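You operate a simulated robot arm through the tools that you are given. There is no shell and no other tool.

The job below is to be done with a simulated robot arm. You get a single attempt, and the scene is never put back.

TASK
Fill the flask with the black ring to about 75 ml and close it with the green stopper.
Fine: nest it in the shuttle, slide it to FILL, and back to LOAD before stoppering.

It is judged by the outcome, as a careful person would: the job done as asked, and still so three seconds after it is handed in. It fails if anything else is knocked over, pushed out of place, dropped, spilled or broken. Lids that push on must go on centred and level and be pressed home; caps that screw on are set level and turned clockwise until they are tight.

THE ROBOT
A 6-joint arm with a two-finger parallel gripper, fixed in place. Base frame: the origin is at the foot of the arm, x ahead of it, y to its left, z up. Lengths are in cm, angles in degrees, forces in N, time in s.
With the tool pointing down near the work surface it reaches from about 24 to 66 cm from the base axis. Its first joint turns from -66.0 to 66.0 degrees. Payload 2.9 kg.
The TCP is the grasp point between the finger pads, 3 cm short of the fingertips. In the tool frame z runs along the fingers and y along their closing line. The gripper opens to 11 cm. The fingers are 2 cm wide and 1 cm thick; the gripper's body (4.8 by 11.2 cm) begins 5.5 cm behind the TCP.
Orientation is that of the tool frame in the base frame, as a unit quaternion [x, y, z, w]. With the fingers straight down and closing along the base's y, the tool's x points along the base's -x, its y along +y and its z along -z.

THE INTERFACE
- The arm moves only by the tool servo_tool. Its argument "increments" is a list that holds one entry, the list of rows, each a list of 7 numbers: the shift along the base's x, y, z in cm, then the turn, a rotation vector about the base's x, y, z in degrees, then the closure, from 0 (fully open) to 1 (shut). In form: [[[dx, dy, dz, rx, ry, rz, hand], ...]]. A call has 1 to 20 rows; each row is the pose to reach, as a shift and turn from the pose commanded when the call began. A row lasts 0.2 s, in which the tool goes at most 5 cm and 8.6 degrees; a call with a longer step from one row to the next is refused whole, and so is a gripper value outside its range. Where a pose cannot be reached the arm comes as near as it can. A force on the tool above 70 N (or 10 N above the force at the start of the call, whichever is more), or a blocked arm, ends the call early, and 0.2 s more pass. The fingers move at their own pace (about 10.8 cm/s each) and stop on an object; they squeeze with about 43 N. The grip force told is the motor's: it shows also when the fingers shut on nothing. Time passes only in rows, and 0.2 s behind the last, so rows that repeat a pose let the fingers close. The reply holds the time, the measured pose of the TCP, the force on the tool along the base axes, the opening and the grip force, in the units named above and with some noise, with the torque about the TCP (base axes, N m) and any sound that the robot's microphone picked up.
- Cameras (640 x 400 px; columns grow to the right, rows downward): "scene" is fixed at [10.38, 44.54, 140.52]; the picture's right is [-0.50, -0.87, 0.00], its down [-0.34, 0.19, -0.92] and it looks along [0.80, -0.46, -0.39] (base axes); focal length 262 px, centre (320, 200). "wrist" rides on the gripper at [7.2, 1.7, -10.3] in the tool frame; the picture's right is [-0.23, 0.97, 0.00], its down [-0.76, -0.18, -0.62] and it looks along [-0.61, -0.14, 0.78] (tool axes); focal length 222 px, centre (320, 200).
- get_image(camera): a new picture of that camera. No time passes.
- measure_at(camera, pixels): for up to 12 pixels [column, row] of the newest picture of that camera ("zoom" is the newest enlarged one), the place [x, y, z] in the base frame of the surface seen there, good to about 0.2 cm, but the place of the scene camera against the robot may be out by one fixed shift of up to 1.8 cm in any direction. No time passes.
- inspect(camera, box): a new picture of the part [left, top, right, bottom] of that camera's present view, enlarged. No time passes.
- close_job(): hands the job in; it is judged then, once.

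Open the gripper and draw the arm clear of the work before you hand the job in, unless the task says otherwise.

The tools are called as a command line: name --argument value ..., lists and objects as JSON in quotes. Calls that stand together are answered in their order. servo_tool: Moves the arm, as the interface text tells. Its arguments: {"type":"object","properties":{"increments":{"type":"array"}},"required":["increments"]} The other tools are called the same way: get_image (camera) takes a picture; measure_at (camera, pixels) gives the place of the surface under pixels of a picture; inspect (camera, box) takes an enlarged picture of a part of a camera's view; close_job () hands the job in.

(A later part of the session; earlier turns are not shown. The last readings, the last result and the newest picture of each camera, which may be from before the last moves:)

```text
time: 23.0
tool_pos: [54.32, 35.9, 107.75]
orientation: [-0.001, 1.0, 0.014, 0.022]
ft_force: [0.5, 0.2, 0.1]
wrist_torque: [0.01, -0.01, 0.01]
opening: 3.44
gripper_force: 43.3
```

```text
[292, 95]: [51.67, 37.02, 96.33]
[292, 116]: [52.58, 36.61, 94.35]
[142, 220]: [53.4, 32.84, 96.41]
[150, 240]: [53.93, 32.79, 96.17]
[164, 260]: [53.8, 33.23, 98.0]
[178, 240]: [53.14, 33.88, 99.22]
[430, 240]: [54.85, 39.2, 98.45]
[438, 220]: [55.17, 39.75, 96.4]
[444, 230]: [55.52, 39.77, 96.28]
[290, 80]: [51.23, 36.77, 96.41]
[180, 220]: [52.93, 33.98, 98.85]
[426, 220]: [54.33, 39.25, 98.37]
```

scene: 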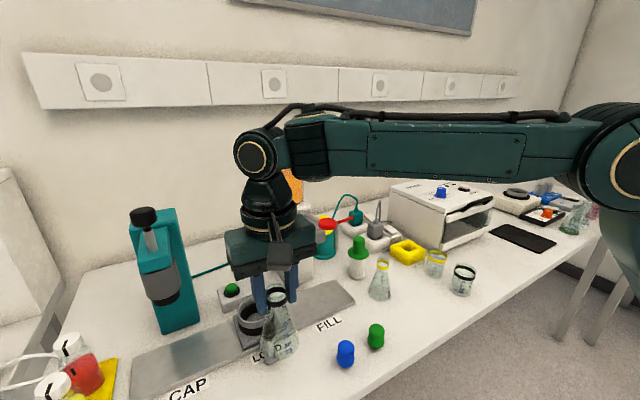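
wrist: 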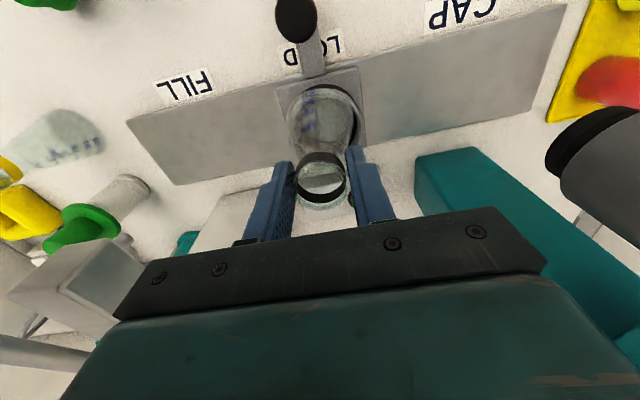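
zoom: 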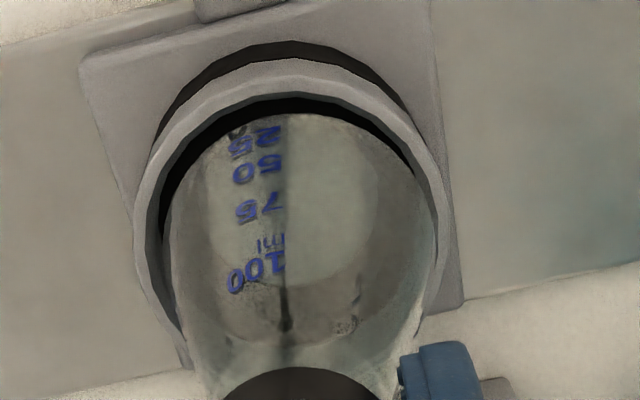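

Comparing pixel predictions, the flask base is about 0.2 cm too far in +y and 0.1 too near in x relative to the ring. I correct this and look again before lowering.

servo_tool --increments '[[[0.07, -0.1, 0, 0, 0, 0, 0.78], [0.14, -0.2, 0, 0, 0, 0, 0.78], [0.14, -0.2, 0, 0, 0, 0, 0.78]]]'

inspect --camera "wrist" --box '[280, 60, 370, 160]'

```text
time: 23.8
tool_pos: [54.57, 35.71, 107.66]
orientation: [0.0, 1.0, 0.015, 0.022]
ft_force: [-0.3, -0.3, 0.1]
wrist_torque: [-0.02, 0.0, -0.01]
opening: 3.46
gripper_force: 43.5
```

```text
4.00 times, centred on (325, 110) of wrist
```

zoom: 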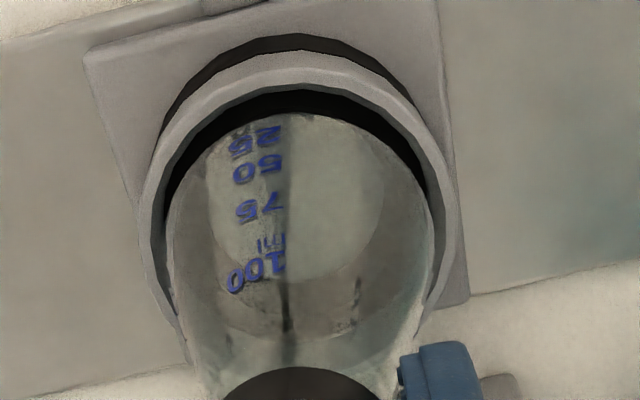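

Now the flask is nearly centred in the ring (left gap 15 px, right 6, with expected parallax of about 2). I lower 1.6 cm, so the base enters the ring, and check the forces.

servo_tool --increments '[[[0, -0.05, -0.5, 0, 0, 0, 0.78], [0, -0.05, -1.1, 0, 0, 0, 0.78], [0, -0.05, -1.6, 0, 0, 0, 0.78], [0, -0.05, -1.6, 0, 0, 0, 0.78]]]'

inspect --camera "wrist" --box '[280, 60, 370, 160]'

inspect --camera "scene" --box '[220, 250, 310, 350]'

```text
time: 24.8
tool_pos: [54.34, 35.71, 106.26]
orientation: [-0.001, 1.0, 0.015, 0.021]
ft_force: [1.1, -0.9, -1.1]
wrist_torque: [-0.02, 0.02, 0.02]
opening: 3.44
gripper_force: 43.4
```

```text
4.00 times, centred on (325, 110) of wrist
```

zoom: 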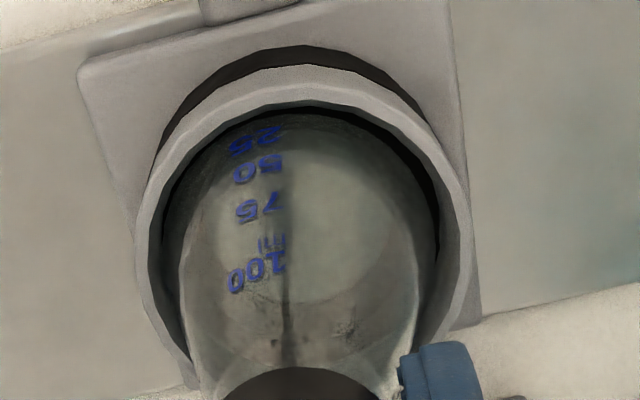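

```text
4.00 times, centred on (265, 300) of scene
```

zoom: 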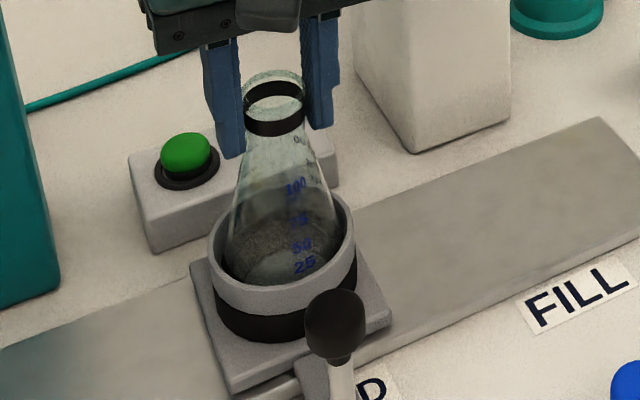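

The base is now inside the ring with no contact force. I go on lowering while reducing the tilt to 1°.

servo_tool --increments '[[[0.08, 0.05, -0.3, -0.3, 0.45, 0, 0.78], [0.16, 0.1, -0.6, -0.6, 0.9, 0, 0.78], [0.24, 0.15, -0.9, -0.85, 1.3, 0, 0.78], [0.3, 0.2, -1.1, -1.1, 1.67, 0, 0.78], [0.3, 0.2, -1.1, -1.1, 1.67, 0, 0.78]]]'

inspect --camera "wrist" --box '[280, 60, 370, 160]'

inspect --camera "scene" --box '[220, 250, 310, 350]'

```text
time: 26.0
tool_pos: [54.85, 35.9, 105.11]
orientation: [0.0, 1.0, 0.005, 0.007]
ft_force: [0.1, -0.7, 1.4]
wrist_torque: [0.01, 0.05, 0.0]
opening: 3.44
gripper_force: 43.1
```

```text
4.00 times, centred on (325, 110) of wrist
```

zoom: 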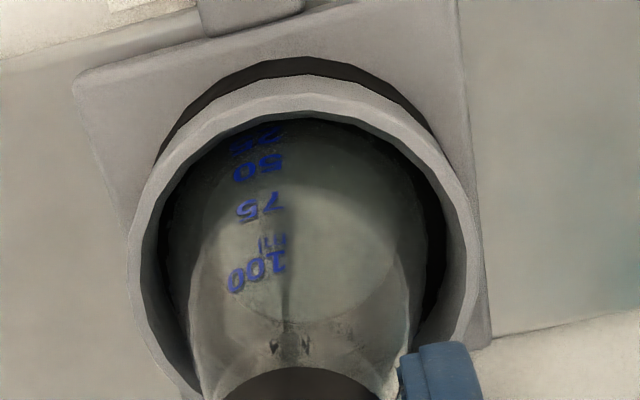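

```text
4.00 times, centred on (265, 300) of scene
```

zoom: 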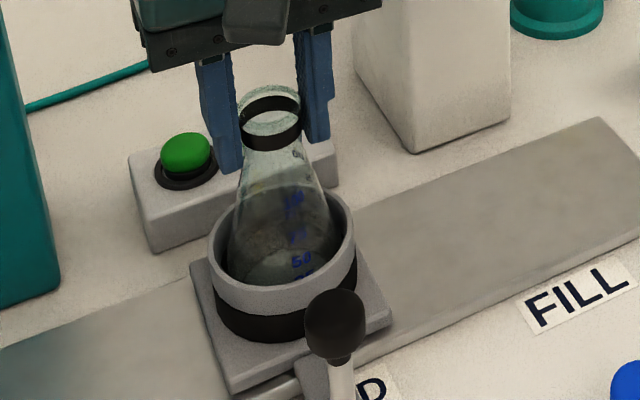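

Still no contact (base at about z 94.8). I lower in small steps until the force shows that it rests on the step.

servo_tool --increments '[[[0, 0, -0.15, 0, 0, 0, 0.78], [0, 0, -0.3, 0, 0, 0, 0.78], [0, 0, -0.3, 0, 0, 0, 0.78]]]'

```text
time: 26.8
tool_pos: [54.66, 35.91, 105.08]
orientation: [-0.001, 1.0, 0.007, 0.01]
ft_force: [0.7, -0.7, 21.9]
wrist_torque: [-0.26, 0.5, 0.0]
opening: 3.44
gripper_force: 43.4
```

Contact: 22 N upward at TCP z≈105.1, so the flask is resting on the step. I relieve the load slightly and then open the gripper gently.

servo_tool --increments '[[[0, 0, 0.15, 0, 0, 0, 0.78], [0, 0, 0.15, 0, 0, 0, 0.78]]]'

inspect --camera "scene" --box '[220, 250, 310, 350]'

```text
time: 27.4
tool_pos: [54.81, 35.79, 105.05]
orientation: [0.0, 1.0, 0.006, 0.008]
ft_force: [1.0, 0.7, 20.6]
wrist_torque: [0.01, 0.43, -0.01]
opening: 3.46
gripper_force: 43.0
```

```text
4.00 times, centred on (265, 300) of scene
```

zoom: 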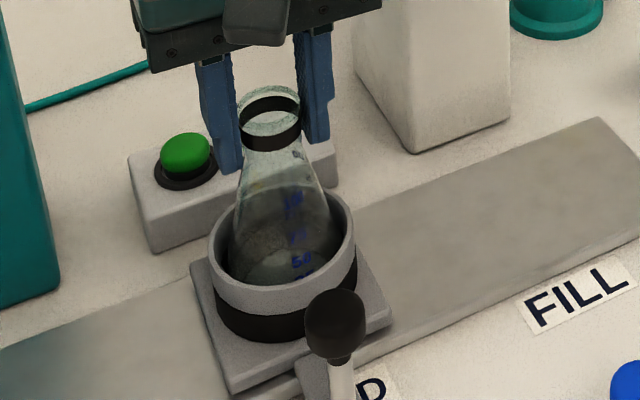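

There is still 20 N of load; I raise a bit more until the load is near zero.

servo_tool --increments '[[[0, 0, 0.1, 0, 0, 0, 0.78], [0, 0, 0.1, 0, 0, 0, 0.78]]]'

```text
time: 28.0
tool_pos: [54.77, 35.79, 105.12]
orientation: [-0.001, 1.0, 0.005, 0.008]
ft_force: [2.2, 2.7, 15.7]
wrist_torque: [0.16, 0.14, -0.02]
opening: 3.43
gripper_force: 43.3
```

servo_tool --increments '[[[0, 0, 0.1, 0, 0, 0, 0.78], [0, 0, 0.15, 0, 0, 0, 0.78], [0, 0, 0.15, 0, 0, 0, 0.78]]]'

```text
time: 28.8
tool_pos: [54.88, 35.78, 105.11]
orientation: [0.0, 1.0, 0.004, 0.006]
ft_force: [0.7, -0.2, 3.4]
wrist_torque: [-0.03, -0.02, 0.02]
opening: 3.43
gripper_force: 43.5
```

The load is down to 3 N with the flask standing on the step. I open the fingers gradually.

servo_tool --increments '[[[0, 0, 0, 0, 0, 0, 0.68], [0, 0, 0, 0, 0, 0, 0.64], [0, 0, 0, 0, 0, 0, 0.58], [0, 0, 0, 0, 0, 0, 0.45], [0, 0, 0, 0, 0, 0, 0.45]]]'

inspect --camera "scene" --box '[220, 250, 310, 350]'

get_image --camera "wrist"

```text
time: 30.0
tool_pos: [54.77, 35.81, 105.18]
orientation: [0.0, 1.0, 0.005, 0.007]
ft_force: [-0.2, -0.8, 0.0]
wrist_torque: [-0.03, 0.03, -0.01]
opening: 6.03
gripper_force: 0.1
```

```text
4.00 times, centred on (265, 300) of scene
```

zoom: 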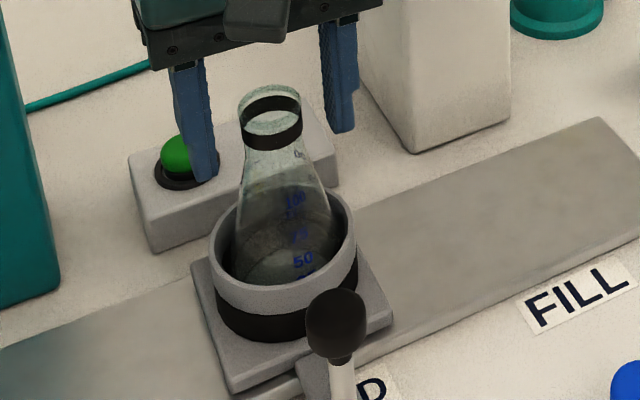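

```text
taken
```

wrist: 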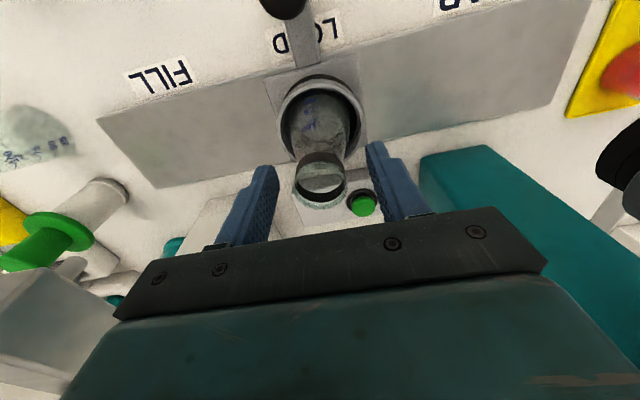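

The flask stands freely in the nest. I open wider, withdraw backward and up so the neck passes out between the fingers, to a place in front of the handle.

servo_tool --increments '[[[0, 0, 0, 0, 0, 0, 0.25], [0, 0, 0, 0, 0, 0, 0.25], [-1, 0, 0.3, 0, 0, 0, 0.25], [-3, 0, 1, 0, 0, 0, 0.25], [-6, 0.1, 3, 0, 0, 0, 0.25], [-10, 0.2, 5, -0.3, 0.5, 0, 0.25], [-14, 0.3, 6, -0.6, 0.9, 0, 0.25], [-14, 0.3, 6, -0.6, 0.9, 0, 0.25]]]'

get_image --camera "wrist"

inspect --camera "scene" --box '[190, 220, 340, 370]'

```text
time: 31.8
tool_pos: [40.7, 36.08, 111.2]
orientation: [0.0, 1.0, 0.0, 0.0]
ft_force: [-0.5, 0.2, -0.2]
wrist_torque: [0.0, 0.02, 0.01]
opening: 8.27
gripper_force: 0.2
```

```text
taken
```

wrist: 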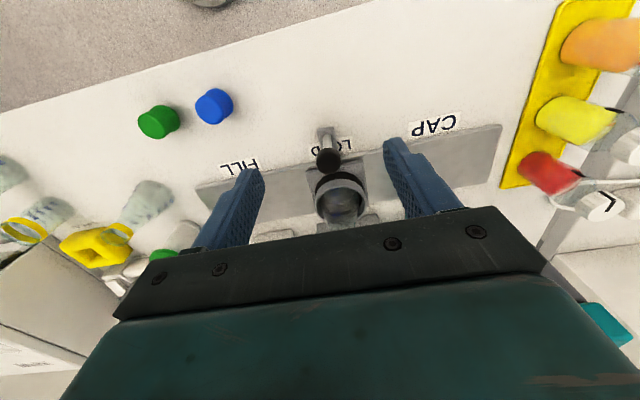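

```text
2.67 times, centred on (265, 295) of scene
```

zoom: 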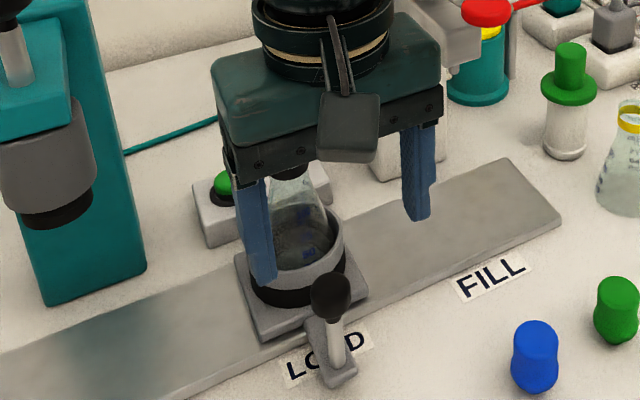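

The flask is in the nest and the handle is at (327,158) in the wrist view. I tilt the tool 45° so the gripper body stays on the robot's side, away from the dispenser lever, and look at the handle.

servo_tool --increments '[[[-0.5, 0, -0.5, 0, -7.5, 0, 0.4], [-1, 0, -1.5, 0, -15, 0, 0.5], [-1.5, 0, -2.5, 0, -22.5, 0, 0.5], [-1.5, 0, -3.5, 0, -30, 0, 0.5], [-1.5, 0, -4.5, 0, -37.5, 0, 0.5], [-1.5, 0, -5.5, 0, -45, 0, 0.5], [-1.5, 0, -5.5, 0, -45, 0, 0.5]]]'

get_image --camera "wrist"

inspect --camera "wrist" --box '[250, 60, 410, 220]'

```text
time: 33.4
tool_pos: [39.27, 36.02, 105.59]
orientation: [0.0, 0.924, 0.0, 0.383]
ft_force: [-1.1, -0.7, -0.4]
wrist_torque: [0.03, -0.03, 0.02]
opening: 5.52
gripper_force: 0.0
```

```text
taken
```

wrist: 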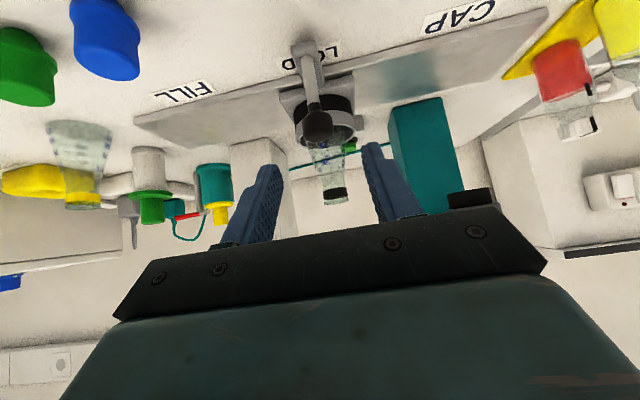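

```text
2.50 times, centred on (330, 140) of wrist
```

zoom: 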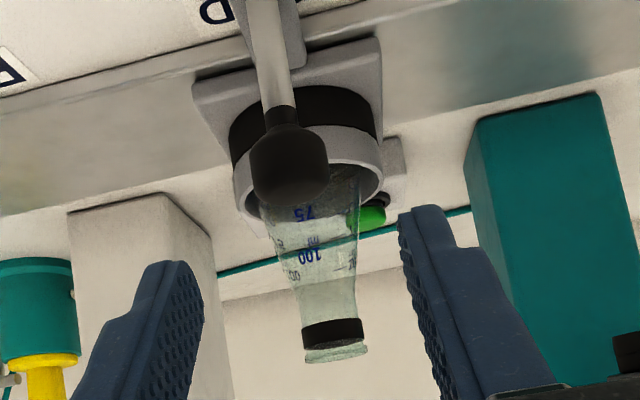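

I measure the handle's knob and rod, and the flask's ring, from here.

measure_at --camera "zoom" --pixels '[[252, 165], [288, 165], [328, 165], [288, 200], [285, 135], [275, 90], [265, 40], [335, 330], [308, 330], [362, 330], [335, 360], [280, 20]]'

```text
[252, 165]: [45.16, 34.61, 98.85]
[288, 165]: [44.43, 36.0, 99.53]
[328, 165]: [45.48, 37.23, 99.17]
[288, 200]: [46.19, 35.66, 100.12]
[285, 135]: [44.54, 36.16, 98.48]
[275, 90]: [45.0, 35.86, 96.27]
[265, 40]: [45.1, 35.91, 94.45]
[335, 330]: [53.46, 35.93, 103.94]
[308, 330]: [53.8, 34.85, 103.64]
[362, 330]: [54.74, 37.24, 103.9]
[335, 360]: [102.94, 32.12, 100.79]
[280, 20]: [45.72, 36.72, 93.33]
```

The knob is about 2.6 cm wide, centred at (45.6,35.95,99.3). I advance along the tool axis to it and grip.

servo_tool --increments '[[[2, 0, -2, 0, 0, 0, 0.5], [4, -0.05, -4, 0, 0, 0, 0.5], [5.6, -0.07, -5.6, 0, 0, 0, 0.5], [6.3, -0.07, -6.3, 0, 0, 0, 0.5], [6.3, -0.07, -6.3, 0, 0, 0, 0.5]]]'

get_image --camera "wrist"

inspect --camera "scene" --box '[190, 250, 340, 390]'

```text
time: 34.6
tool_pos: [45.52, 36.01, 99.32]
orientation: [0.0, 0.924, 0.0, 0.382]
ft_force: [0.1, -0.1, 0.2]
wrist_torque: [0.03, 0.02, 0.0]
opening: 5.47
gripper_force: 0.0
```

```text
taken
```

wrist: 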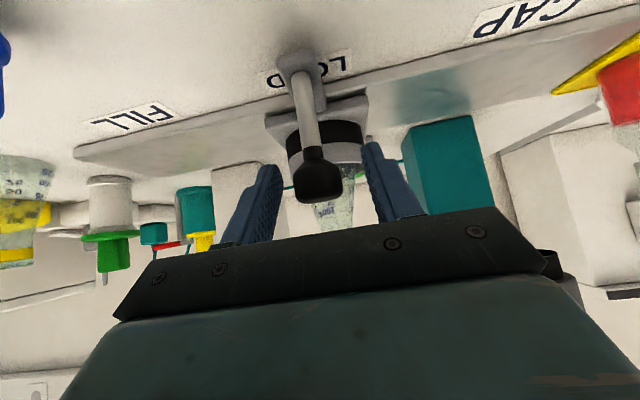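

```text
2.86 times, centred on (265, 320) of scene
```

zoom: 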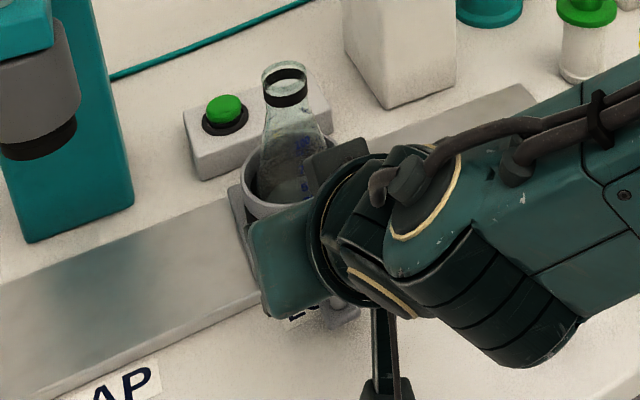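

The knob is between the pads at (320,175). I close on it.

servo_tool --increments '[[[0, 0, 0, 0, 0, 0, 0.68], [0, 0, 0, 0, 0, 0, 0.74], [0, 0, 0, 0, 0, 0, 0.8], [0, 0, 0, 0, 0, 0, 0.8]]]'

get_image --camera "wrist"

```text
time: 35.6
tool_pos: [45.62, 35.94, 99.36]
orientation: [0.0, 0.924, 0.0, 0.381]
ft_force: [1.1, 0.1, -0.8]
wrist_torque: [-0.12, -0.11, -0.08]
opening: 2.75
gripper_force: 44.9
```

```text
taken
```

wrist: 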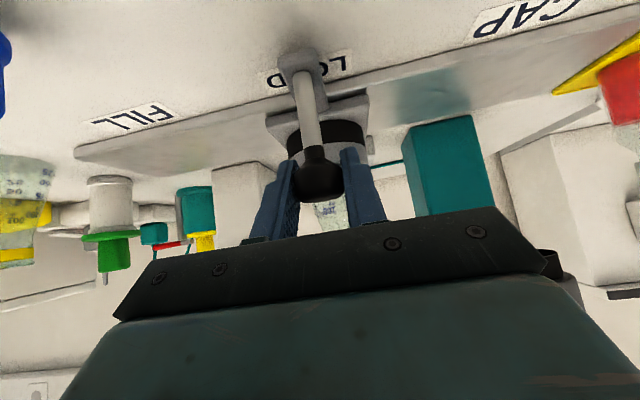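

The knob is gripped at 2.75 cm. I slide slowly toward FILL by a small amount first, to learn about the resistance and the rail's direction.

servo_tool --increments '[[[0, -0.2, 0, 0, 0, 0, 0.8], [0, -0.5, 0, 0, 0, 0, 0.8], [0.01, -0.9, 0, 0, 0, 0, 0.8], [0.02, -1.3, 0, 0, 0, 0, 0.8], [0.03, -1.7, 0, 0, 0, 0, 0.8], [0.04, -2, 0, 0, 0, 0, 0.8], [0.04, -2, 0, 0, 0, 0, 0.8]]]'

get_image --camera "wrist"

inspect --camera "scene" --box '[190, 250, 340, 390]'

```text
time: 37.2
tool_pos: [45.57, 34.04, 99.3]
orientation: [0.0, 0.924, 0.0, 0.382]
ft_force: [1.3, -0.8, -4.0]
wrist_torque: [0.24, 0.72, -0.05]
opening: 2.75
gripper_force: 45.0
```

```text
taken
```

wrist: 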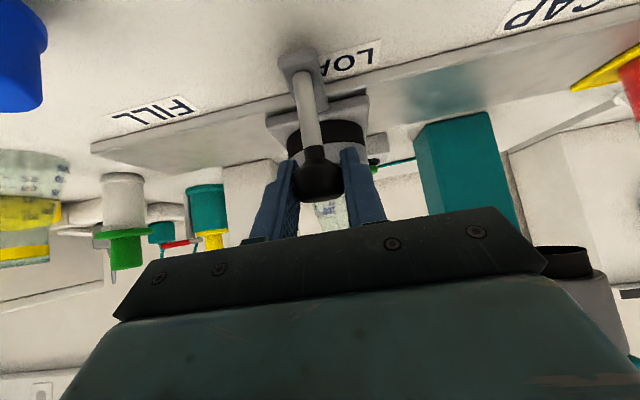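

```text
2.86 times, centred on (265, 320) of scene
```

zoom: 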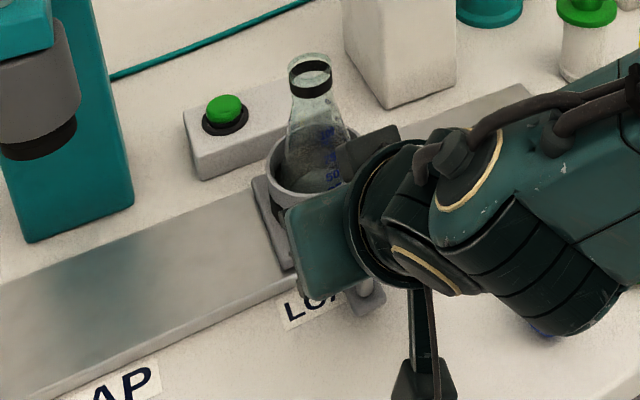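

The shuttle slides easily with the flask upright. I continue slowly along the rail toward FILL.

servo_tool --increments '[[[0.01, -0.4, 0, 0, 0, 0, 0.8], [0.02, -1.0, 0, 0, 0, 0, 0.8], [0.04, -1.7, 0, 0, 0, 0, 0.8], [0.06, -2.4, 0, 0, 0, 0, 0.8], [0.07, -3.1, 0, 0, 0, 0, 0.8], [0.09, -3.8, 0, 0, 0, 0, 0.8], [0.1, -4.5, 0, 0, 0, 0, 0.8], [0.12, -5.2, 0, 0, 0, 0, 0.8], [0.14, -5.9, 0, 0, 0, 0, 0.8], [0.16, -6.6, 0, 0, 0, 0, 0.8], [0.17, -7.3, 0, 0, 0, 0, 0.8], [0.19, -8.0, 0, 0, 0, 0, 0.8], [0.2, -8.6, 0, 0, 0, 0, 0.8], [0.22, -9.2, 0, 0, 0, 0, 0.8], [0.23, -9.6, 0, 0, 0, 0, 0.8], [0.23, -9.6, 0, 0, 0, 0, 0.8]]]'

get_image --camera "wrist"

inspect --camera "scene" --box '[240, 180, 400, 340]'

```text
time: 40.6
tool_pos: [45.69, 24.48, 99.37]
orientation: [-0.001, 0.925, 0.0, 0.381]
ft_force: [-34.6, 0.7, 4.8]
wrist_torque: [0.36, -0.06, -0.04]
opening: 2.77
gripper_force: 45.2
```

```text
taken
```

wrist: 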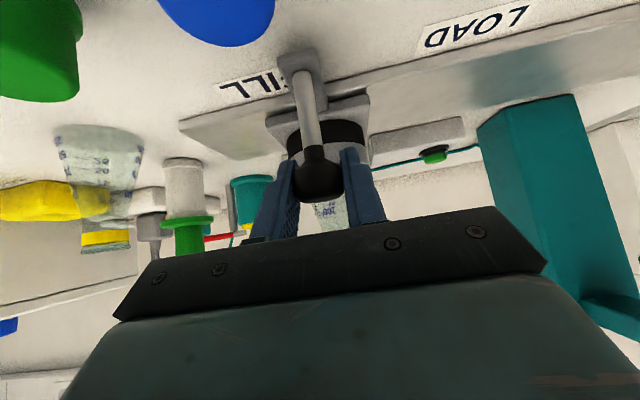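

```text
2.50 times, centred on (320, 260) of scene
```

zoom: 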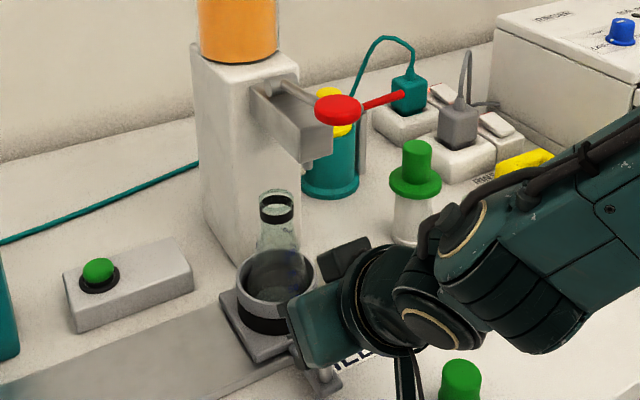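

The x-force of −35 N says the rail runs straight along y, so I take back the x offset, then check the force again.

servo_tool --increments '[[[-0.15, 0, 0, 0, 0, 0, 0.8], [-0.27, 0, 0, 0, 0, 0, 0.8], [-0.27, 0, 0, 0, 0, 0, 0.8]]]'

inspect --camera "scene" --box '[280, 190, 350, 290]'

```text
time: 41.4
tool_pos: [45.77, 24.35, 99.31]
orientation: [0.001, 0.924, -0.001, 0.383]
ft_force: [12.2, -1.2, -17.9]
wrist_torque: [0.4, 0.55, -0.04]
opening: 2.77
gripper_force: 45.1
```

```text
4.00 times, centred on (315, 240) of scene
```

zoom: 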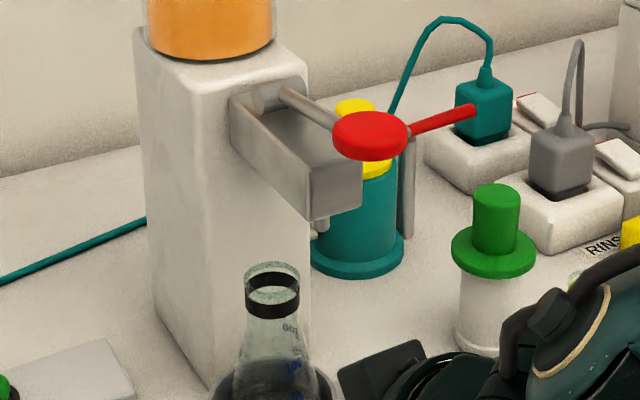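

The flask's mouth (scene about (303,259)) needs roughly 3.3 cm more toward −y to lie under the nozzle at (315.5,246). I ease the x offset and slide on slowly.

servo_tool --increments '[[[0.06, -0.3, 0, 0, 0, 0, 0.8], [0.06, -0.9, 0, 0, 0, 0, 0.8], [0.06, -1.5, 0, 0, 0, 0, 0.8], [0.06, -2.1, 0, 0, 0, 0, 0.8], [0.06, -2.7, 0, 0, 0, 0, 0.8], [0.06, -3.0, 0, 0, 0, 0, 0.8], [0.06, -3.0, 0, 0, 0, 0, 0.8]]]'

inspect --camera "scene" --box '[280, 190, 350, 290]'

get_image --camera "wrist"

```text
time: 43.0
tool_pos: [45.63, 21.41, 99.36]
orientation: [0.0, 0.924, 0.0, 0.382]
ft_force: [0.2, -2.2, -9.8]
wrist_torque: [0.27, -0.83, 0.26]
opening: 2.74
gripper_force: 44.8
```

```text
4.00 times, centred on (315, 240) of scene
```

zoom: 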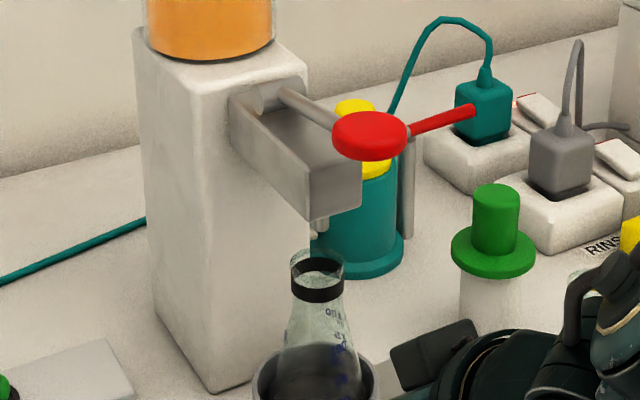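

```text
taken
```

wrist: 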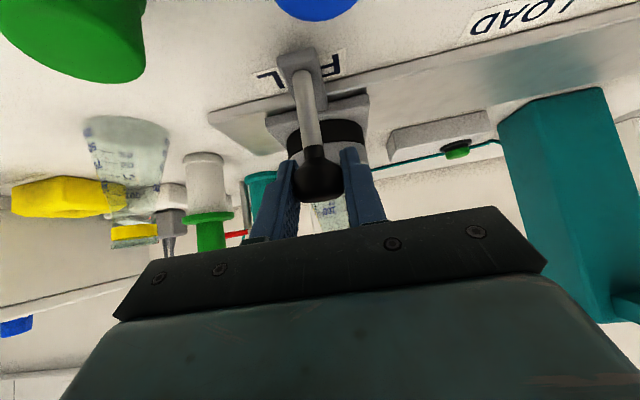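

The mouth is at zoom column 317 and the nozzle at 322, so about 0.3 cm more is needed.

servo_tool --increments '[[[0, -0.15, 0, 0, 0, 0, 0.8], [0, -0.32, 0, 0, 0, 0, 0.8], [0, -0.32, 0, 0, 0, 0, 0.8]]]'

inspect --camera "scene" --box '[300, 225, 340, 275]'

```text
time: 43.8
tool_pos: [45.66, 20.99, 99.27]
orientation: [0.0, 0.925, 0.0, 0.381]
ft_force: [8.0, -2.7, -11.2]
wrist_torque: [0.24, -0.46, 0.15]
opening: 2.77
gripper_force: 45.5
```

```text
8.00 times, centred on (320, 250) of scene
```

zoom: 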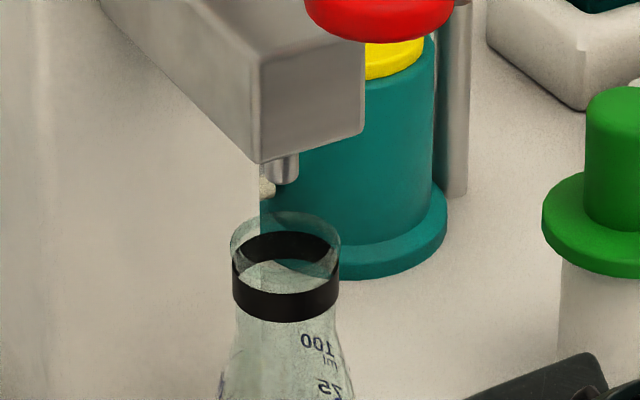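

The mouth's centre (column 286) is now within a pixel of the nozzle (282) at 8× zoom. I measure both in the scene frame to verify the x alignment.

measure_at --camera "zoom" --pixels '[[282, 175], [282, 165], [290, 180], [275, 178], [285, 300], [285, 240], [234, 280], [338, 280], [300, 100], [262, 140], [362, 110], [285, 214]]'

```text
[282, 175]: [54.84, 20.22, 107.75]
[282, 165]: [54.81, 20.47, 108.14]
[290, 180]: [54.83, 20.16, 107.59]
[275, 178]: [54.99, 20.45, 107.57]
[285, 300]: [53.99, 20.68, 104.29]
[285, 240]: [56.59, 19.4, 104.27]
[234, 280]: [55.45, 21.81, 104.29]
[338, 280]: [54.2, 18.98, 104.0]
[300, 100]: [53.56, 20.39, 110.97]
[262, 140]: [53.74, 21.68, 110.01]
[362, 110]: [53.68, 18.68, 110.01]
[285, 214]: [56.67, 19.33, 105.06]
```

Nozzle (55.2,20.1) and mouth centre (about 55.2,20.1) agree in the scene frame. I release the handle and back off along the tool axis.

servo_tool --increments '[[[0, 0, 0, 0, 0, 0, 0.7], [0, 0, 0, 0, 0, 0, 0.55], [0, 0, 0, 0, 0, 0, 0.5], [-0.7, 0, 0.7, 0, 0, 0, 0.5], [-3, 0, 3, 0, 0, 0, 0.5], [-6, 0, 6, 0, 0, 0, 0.5], [-6, 0, 6, 0, 0, 0, 0.5]]]'

get_image --camera "wrist"

inspect --camera "scene" --box '[270, 190, 360, 310]'

```text
time: 45.4
tool_pos: [39.58, 21.07, 105.38]
orientation: [0.0, 0.924, 0.0, 0.382]
ft_force: [0.1, 0.2, -0.4]
wrist_torque: [-0.01, -0.02, 0.03]
opening: 5.46
gripper_force: 0.1
```

```text
taken
```

wrist: 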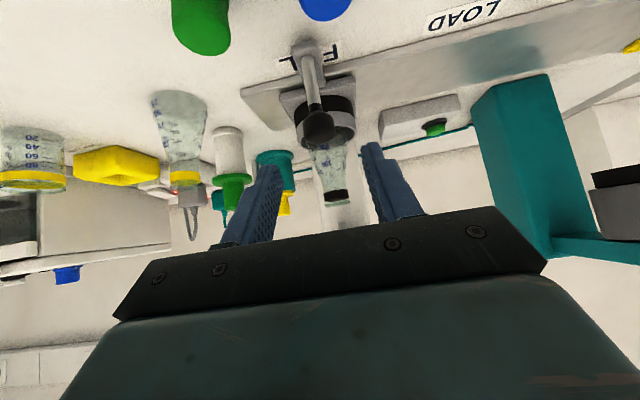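

```text
3.33 times, centred on (315, 250) of scene
```

zoom: 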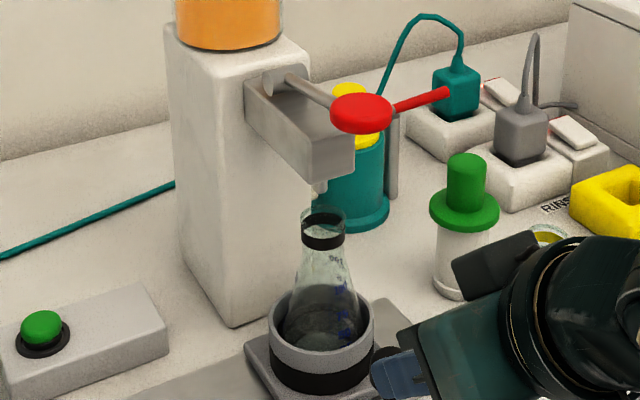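

The flask is still under the nozzle. I raise and back off to look at the lever and nozzle from the front.

servo_tool --increments '[[[-2, 0, 2, 0, 0, 0, 0.3], [-4, 0, 5, 0, 0, 0, 0.2], [-6, 0, 8, 0, 0, 0, 0.0], [-8, 0, 10, 0, 0, 0, 0.0], [-8, 0, 10, 0, 0, 0, 0.0]]]'

get_image --camera "wrist"

inspect --camera "wrist" --box '[270, 50, 400, 210]'

```text
time: 46.6
tool_pos: [31.57, 21.35, 115.32]
orientation: [0.0, 0.924, 0.0, 0.383]
ft_force: [-0.3, -0.9, 1.1]
wrist_torque: [-0.01, 0.02, 0.0]
opening: 10.97
gripper_force: 0.0
```

```text
taken
```

wrist: 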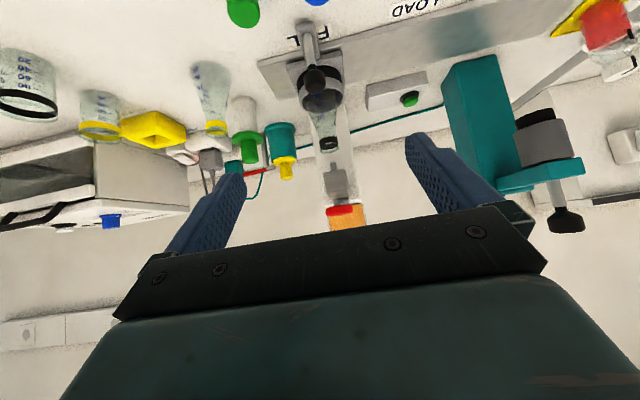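

```text
2.50 times, centred on (335, 130) of wrist
```

zoom: 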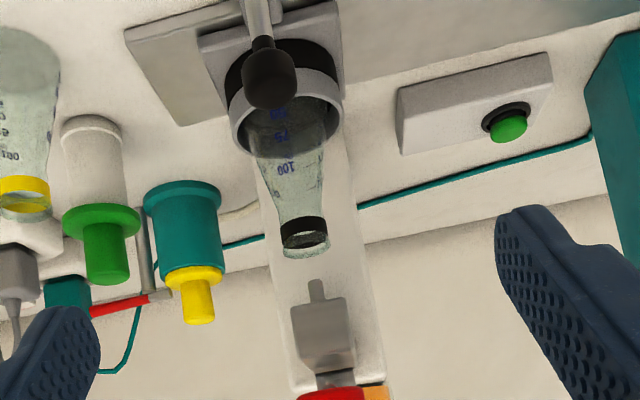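

I measure the nozzle, mouth, spout and lever knob here.

measure_at --camera "zoom" --pixels '[[316, 285], [316, 295], [310, 290], [322, 290], [304, 232], [283, 232], [327, 235], [305, 255], [320, 335], [330, 392], [335, 380], [350, 355]]'

measure_at --camera "wrist" --pixels '[[333, 211], [343, 208], [350, 210], [338, 203], [345, 215], [360, 215], [340, 200], [336, 190], [320, 75], [316, 65]]'

inspect --camera "wrist" --box '[310, 160, 380, 230]'

```text
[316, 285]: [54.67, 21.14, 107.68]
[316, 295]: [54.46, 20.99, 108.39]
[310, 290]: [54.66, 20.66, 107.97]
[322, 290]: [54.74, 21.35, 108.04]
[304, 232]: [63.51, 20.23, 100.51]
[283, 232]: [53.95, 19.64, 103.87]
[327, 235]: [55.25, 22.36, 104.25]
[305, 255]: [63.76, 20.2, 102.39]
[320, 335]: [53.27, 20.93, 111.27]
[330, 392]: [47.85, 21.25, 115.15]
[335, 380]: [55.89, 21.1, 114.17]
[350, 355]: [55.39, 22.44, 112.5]
```

```text
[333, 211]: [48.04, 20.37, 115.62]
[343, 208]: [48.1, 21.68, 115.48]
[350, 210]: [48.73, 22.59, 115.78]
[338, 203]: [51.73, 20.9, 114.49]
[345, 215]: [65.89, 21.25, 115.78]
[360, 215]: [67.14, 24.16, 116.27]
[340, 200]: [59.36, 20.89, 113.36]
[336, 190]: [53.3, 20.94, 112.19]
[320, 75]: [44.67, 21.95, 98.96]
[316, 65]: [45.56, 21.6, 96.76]
```

```text
5.71 times, centred on (345, 195) of wrist
```

zoom: 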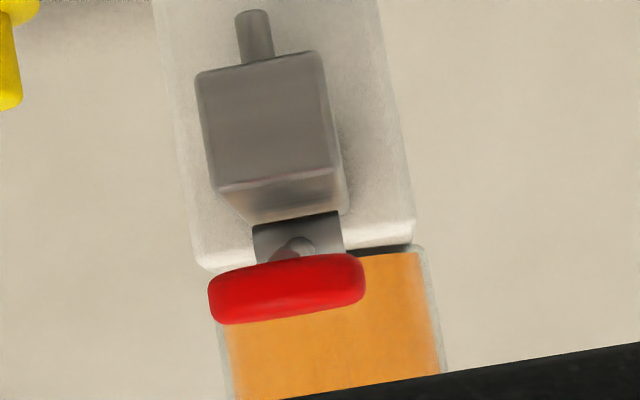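

The lever knob is a red disc about 3 cm across at (48.6,21.2), z 115–116.5, on a rod hinged near the column; pressing it down should dispense. I zoom in on the flask's marks before filling.

inspect --camera "wrist" --box '[300, 80, 350, 155]'

inspect --camera "scene" --box '[300, 240, 345, 300]'

```text
5.33 times, centred on (325, 118) of wrist
```

zoom: 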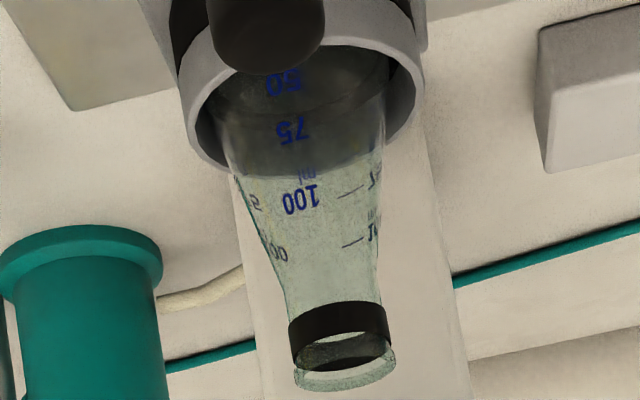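

```text
6.67 times, centred on (322, 270) of scene
```

zoom: 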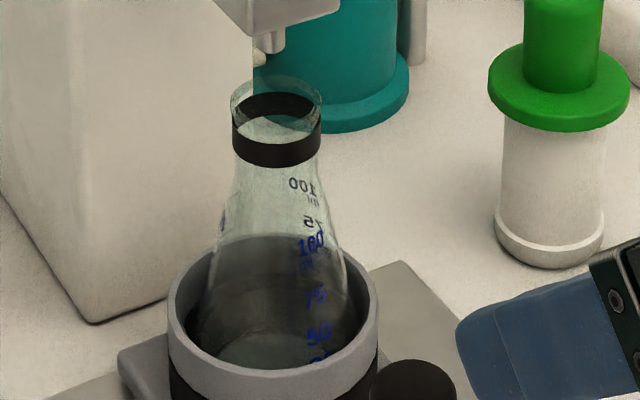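

I measure the heights of the 100, 75 and 50 marks on the glass.

inspect --camera "wrist" --box '[300, 80, 350, 155]'

measure_at --camera "zoom" --pixels '[[312, 198], [300, 200], [290, 202], [292, 130], [284, 132], [283, 82], [270, 84], [350, 190], [352, 241], [303, 174], [340, 300], [340, 375]]'

```text
5.33 times, centred on (325, 118) of wrist
```

zoom: 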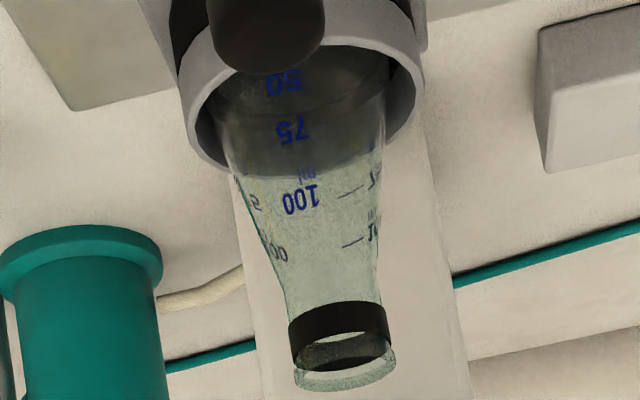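

```text
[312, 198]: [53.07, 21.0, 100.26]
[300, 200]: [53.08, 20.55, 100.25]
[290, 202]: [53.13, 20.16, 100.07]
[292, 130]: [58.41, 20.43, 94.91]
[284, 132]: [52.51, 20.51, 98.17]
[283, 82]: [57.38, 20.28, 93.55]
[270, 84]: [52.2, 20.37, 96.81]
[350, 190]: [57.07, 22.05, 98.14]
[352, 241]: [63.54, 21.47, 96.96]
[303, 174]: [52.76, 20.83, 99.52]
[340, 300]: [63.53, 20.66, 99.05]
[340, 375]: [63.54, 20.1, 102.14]
```

The marks lie at z≈100.2 (100 ml), 98.2 (75 ml) and 96.8 (50 ml). Now I bring the tool to vertical with the fingers shut and go to a point above the red knob, staying clear in z.

servo_tool --increments '[[[0, 0, 1.5, 0, 7.5, 0, 0.5], [0, 0, 3, 0, 15, 0, 1], [0.5, 0, 5, 0, 22.5, 0, 1], [2, 0, 7, 0, 30, 0, 1], [4, 0, 8.5, 0, 37.5, 0, 1], [7, 0, 9, 0, 45, 0, 1], [9.5, -0.1, 9, 0, 45, 0, 1], [9.5, -0.1, 9, 0, 45, 0, 1]]]'

get_image --camera "wrist"

get_image --camera "scene"

```text
time: 48.4
tool_pos: [41.19, 21.12, 124.3]
orientation: [0.0, 1.0, 0.0, -0.001]
ft_force: [-0.2, -0.6, 0.5]
wrist_torque: [0.02, 0.01, -0.02]
opening: 0.0
gripper_force: 37.5
out of reach, approached as far as the arm can: row 6
```

```text
taken
```

wrist: 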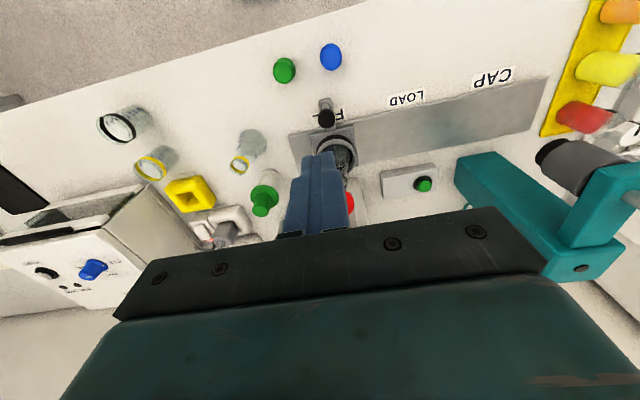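

```text
taken
```

scene: 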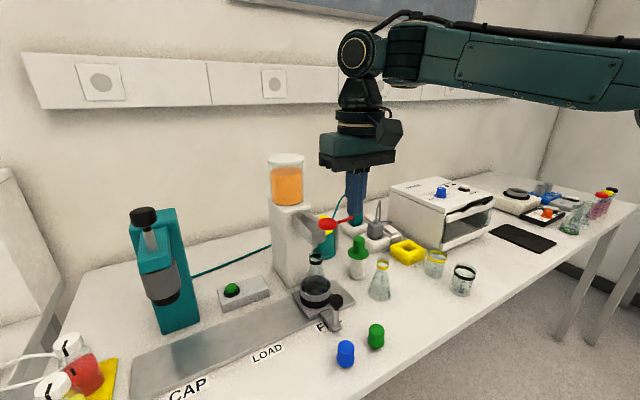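

The shut fingers are in front of the knob at z 124. I move forward to above the knob and check.

servo_tool --increments '[[[2, 0.05, 0, 0, 0, 0, 1], [4, 0.05, 0, 0, 0, 0, 1], [6, 0.05, 0, 0, 0, 0, 1], [7.8, 0.1, 0, 0, 0, 0, 1], [7.8, 0.1, 0, 0, 0, 0, 1]]]'

get_image --camera "wrist"

inspect --camera "scene" --box '[260, 150, 400, 310]'

```text
time: 49.6
tool_pos: [49.07, 21.2, 124.43]
orientation: [0.0, 1.0, 0.0, 0.0]
ft_force: [-0.1, 0.1, -0.6]
wrist_torque: [-0.01, 0.03, -0.01]
opening: 0.0
gripper_force: 37.9
```

```text
taken
```

wrist: 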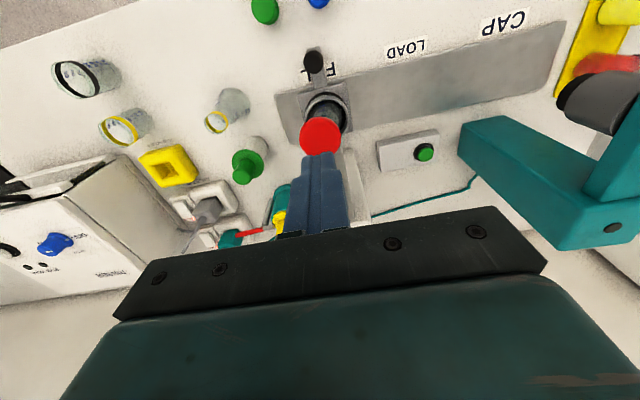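

```text
2.50 times, centred on (330, 230) of scene
```

zoom: 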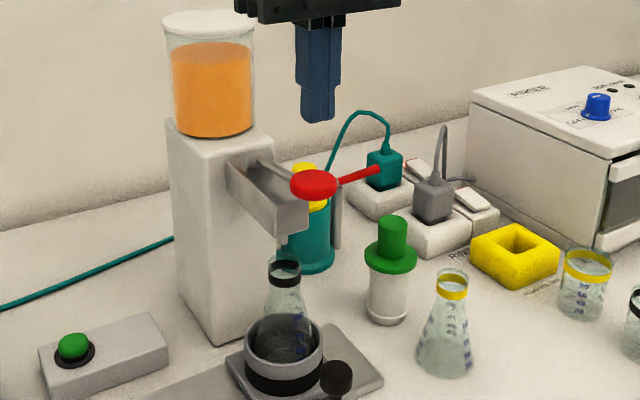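

The knob is at wrist (320,136); I measure its outline to place the press point.

measure_at --camera "wrist" --pixels '[[320, 136], [320, 121], [303, 138], [338, 136], [320, 150], [312, 128], [330, 128], [310, 148]]'

```text
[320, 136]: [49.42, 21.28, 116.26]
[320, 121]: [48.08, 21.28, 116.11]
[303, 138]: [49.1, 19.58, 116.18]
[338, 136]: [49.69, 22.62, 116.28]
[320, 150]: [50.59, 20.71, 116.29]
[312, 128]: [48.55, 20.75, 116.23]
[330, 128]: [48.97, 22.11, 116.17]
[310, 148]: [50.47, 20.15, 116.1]
```

The knob's centre is at (49.4,21.15), top z≈116.3. I lower the shut fingertips to about 0.6 cm above it.

servo_tool --increments '[[[0.1, 0, -1.5, 0, 0, 0, 1], [0.2, -0.05, -3, 0, 0, 0, 1], [0.25, -0.05, -4.4, 0, 0, 0, 1], [0.25, -0.05, -4.4, 0, 0, 0, 1]]]'

inspect --camera "scene" --box '[270, 190, 360, 300]'

```text
time: 50.6
tool_pos: [49.26, 21.03, 119.98]
orientation: [-0.001, 1.0, 0.001, -0.001]
ft_force: [0.1, 0.1, -0.4]
wrist_torque: [-0.01, -0.01, 0.0]
opening: 0.02
gripper_force: 38.3
```

```text
3.64 times, centred on (315, 245) of scene
```

zoom: 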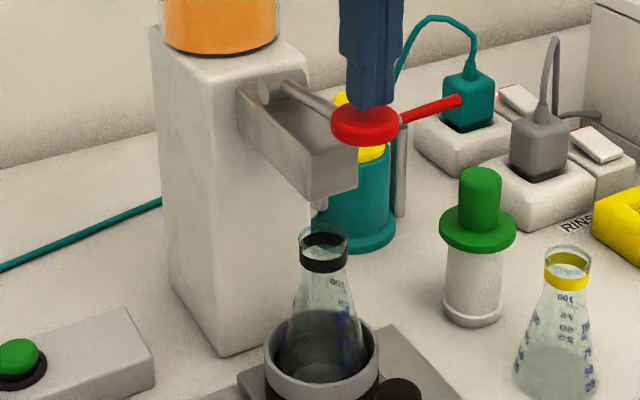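

I press down in small steps, reading force and picture after each.

servo_tool --increments '[[[0, 0, -0.5, 0, 0, 0, 1], [0, 0, -0.9, 0, 0, 0, 1]]]'

inspect --camera "scene" --box '[270, 190, 360, 300]'

```text
time: 51.2
tool_pos: [49.18, 21.06, 119.05]
orientation: [0.0, 1.0, 0.0, -0.001]
ft_force: [0.6, 0.1, 0.4]
wrist_torque: [-0.01, -0.01, 0.01]
opening: 0.0
gripper_force: 37.7
```

```text
3.64 times, centred on (315, 245) of scene
```

zoom: 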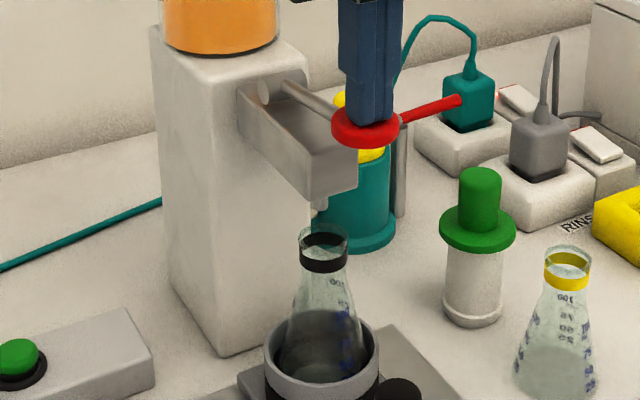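

No force yet at tip z≈116.05; I continue by 0.5 cm.

servo_tool --increments '[[[0, 0, -0.25, 0, 0, 0, 1], [0, 0, -0.5, 0, 0, 0, 1]]]'

inspect --camera "scene" --box '[270, 190, 360, 300]'

```text
time: 51.8
tool_pos: [49.2, 21.07, 118.55]
orientation: [0.0, 1.0, 0.0, -0.001]
ft_force: [0.4, 0.7, 0.8]
wrist_torque: [0.01, 0.02, 0.0]
opening: 0.0
gripper_force: 37.9
```

```text
3.64 times, centred on (315, 245) of scene
```

zoom: 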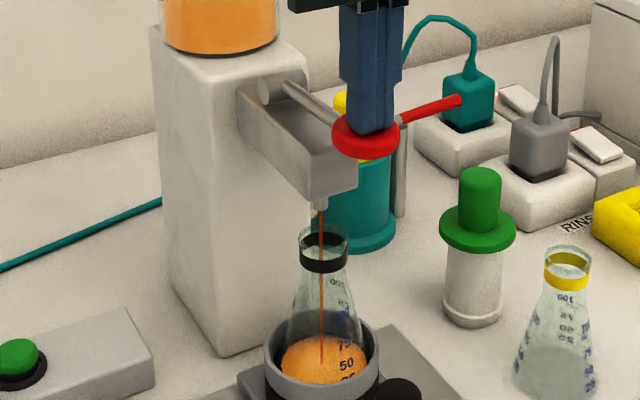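

Liquid is already flowing. I check the level right now (no time passes) before deciding on the next move.

inspect --camera "scene" --box '[298, 240, 343, 302]'

measure_at --camera "zoom" --pixels '[[300, 350], [320, 370], [280, 360], [318, 320], [300, 330]]'

```text
6.45 times, centred on (320, 271) of scene
```

zoom: 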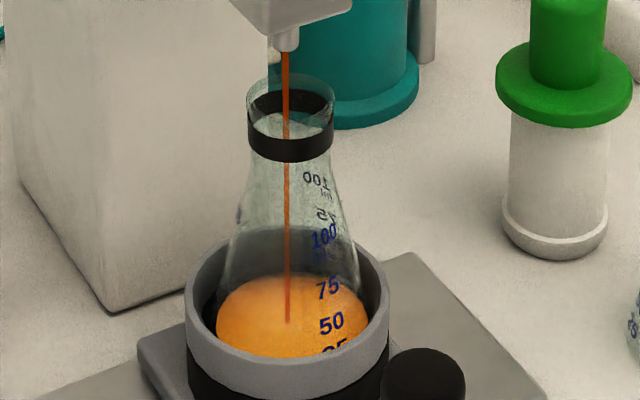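

```text
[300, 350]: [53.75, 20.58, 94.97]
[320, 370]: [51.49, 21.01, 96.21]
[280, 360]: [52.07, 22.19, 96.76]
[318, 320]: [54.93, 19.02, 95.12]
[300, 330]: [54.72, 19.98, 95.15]
```

The surface is only at z≈95.1 (a few ml). I hold the lever as it is for a short while and re-measure to get the flow rate.

servo_tool --increments '[[[0, 0, 0, 0, 0, 0, 1], [0, 0, 0, 0, 0, 0, 1]]]'

inspect --camera "scene" --box '[298, 240, 343, 302]'

measure_at --camera "zoom" --pixels '[[300, 350], [310, 340], [300, 325], [318, 320], [300, 310], [260, 320]]'

```text
time: 52.4
tool_pos: [49.1, 21.15, 118.57]
orientation: [0.0, 1.0, 0.0, -0.001]
ft_force: [0.5, 0.1, 0.5]
wrist_torque: [0.0, 0.01, 0.03]
opening: 0.0
gripper_force: 37.2
```

```text
6.45 times, centred on (320, 271) of scene
```

zoom: 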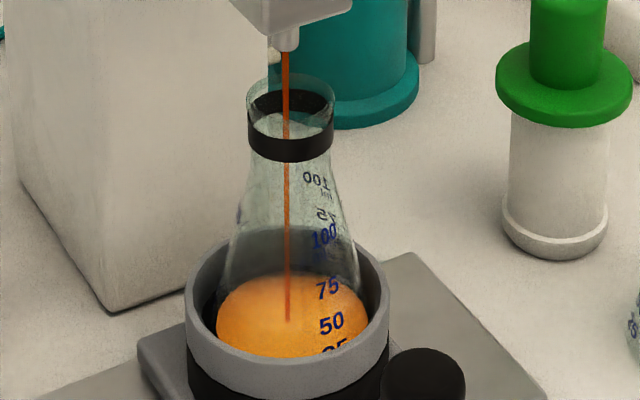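

```text
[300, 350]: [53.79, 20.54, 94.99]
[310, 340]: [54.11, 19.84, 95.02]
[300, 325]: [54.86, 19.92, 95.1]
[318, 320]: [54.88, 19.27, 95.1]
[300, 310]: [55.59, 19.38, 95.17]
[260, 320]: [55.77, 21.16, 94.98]
```

Barely any change in 0.6 s, so the flow is slow. I hold about 1.2 s more.

servo_tool --increments '[[[0, 0, 0, 0, 0, 0, 1], [0, 0, 0, 0, 0, 0, 1], [0, 0, 0, 0, 0, 0, 1], [0, 0, 0, 0, 0, 0, 1], [0, 0, 0, 0, 0, 0, 1]]]'

inspect --camera "scene" --box '[298, 240, 343, 302]'

measure_at --camera "zoom" --pixels '[[300, 350], [310, 340], [300, 325], [318, 320], [300, 310], [260, 320]]'

```text
time: 53.6
tool_pos: [49.1, 21.1, 118.59]
orientation: [0.0, 1.0, 0.0, -0.001]
ft_force: [0.1, 0.1, 0.8]
wrist_torque: [0.05, 0.0, 0.02]
opening: 0.0
gripper_force: 37.6
```

```text
6.45 times, centred on (320, 271) of scene
```

zoom: 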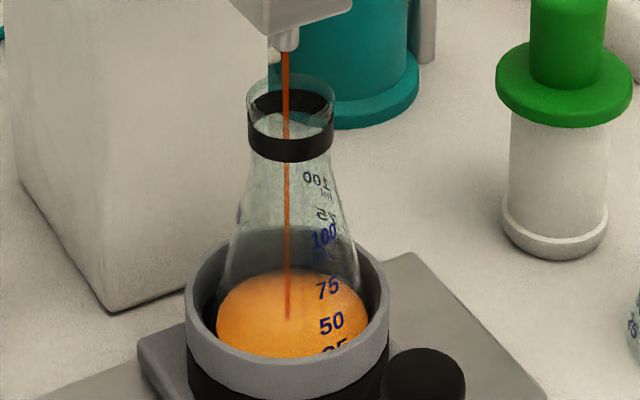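

```text
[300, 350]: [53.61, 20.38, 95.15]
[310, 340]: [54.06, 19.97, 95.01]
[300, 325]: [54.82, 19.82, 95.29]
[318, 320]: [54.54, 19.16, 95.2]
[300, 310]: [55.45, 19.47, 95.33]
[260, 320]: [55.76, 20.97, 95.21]
```

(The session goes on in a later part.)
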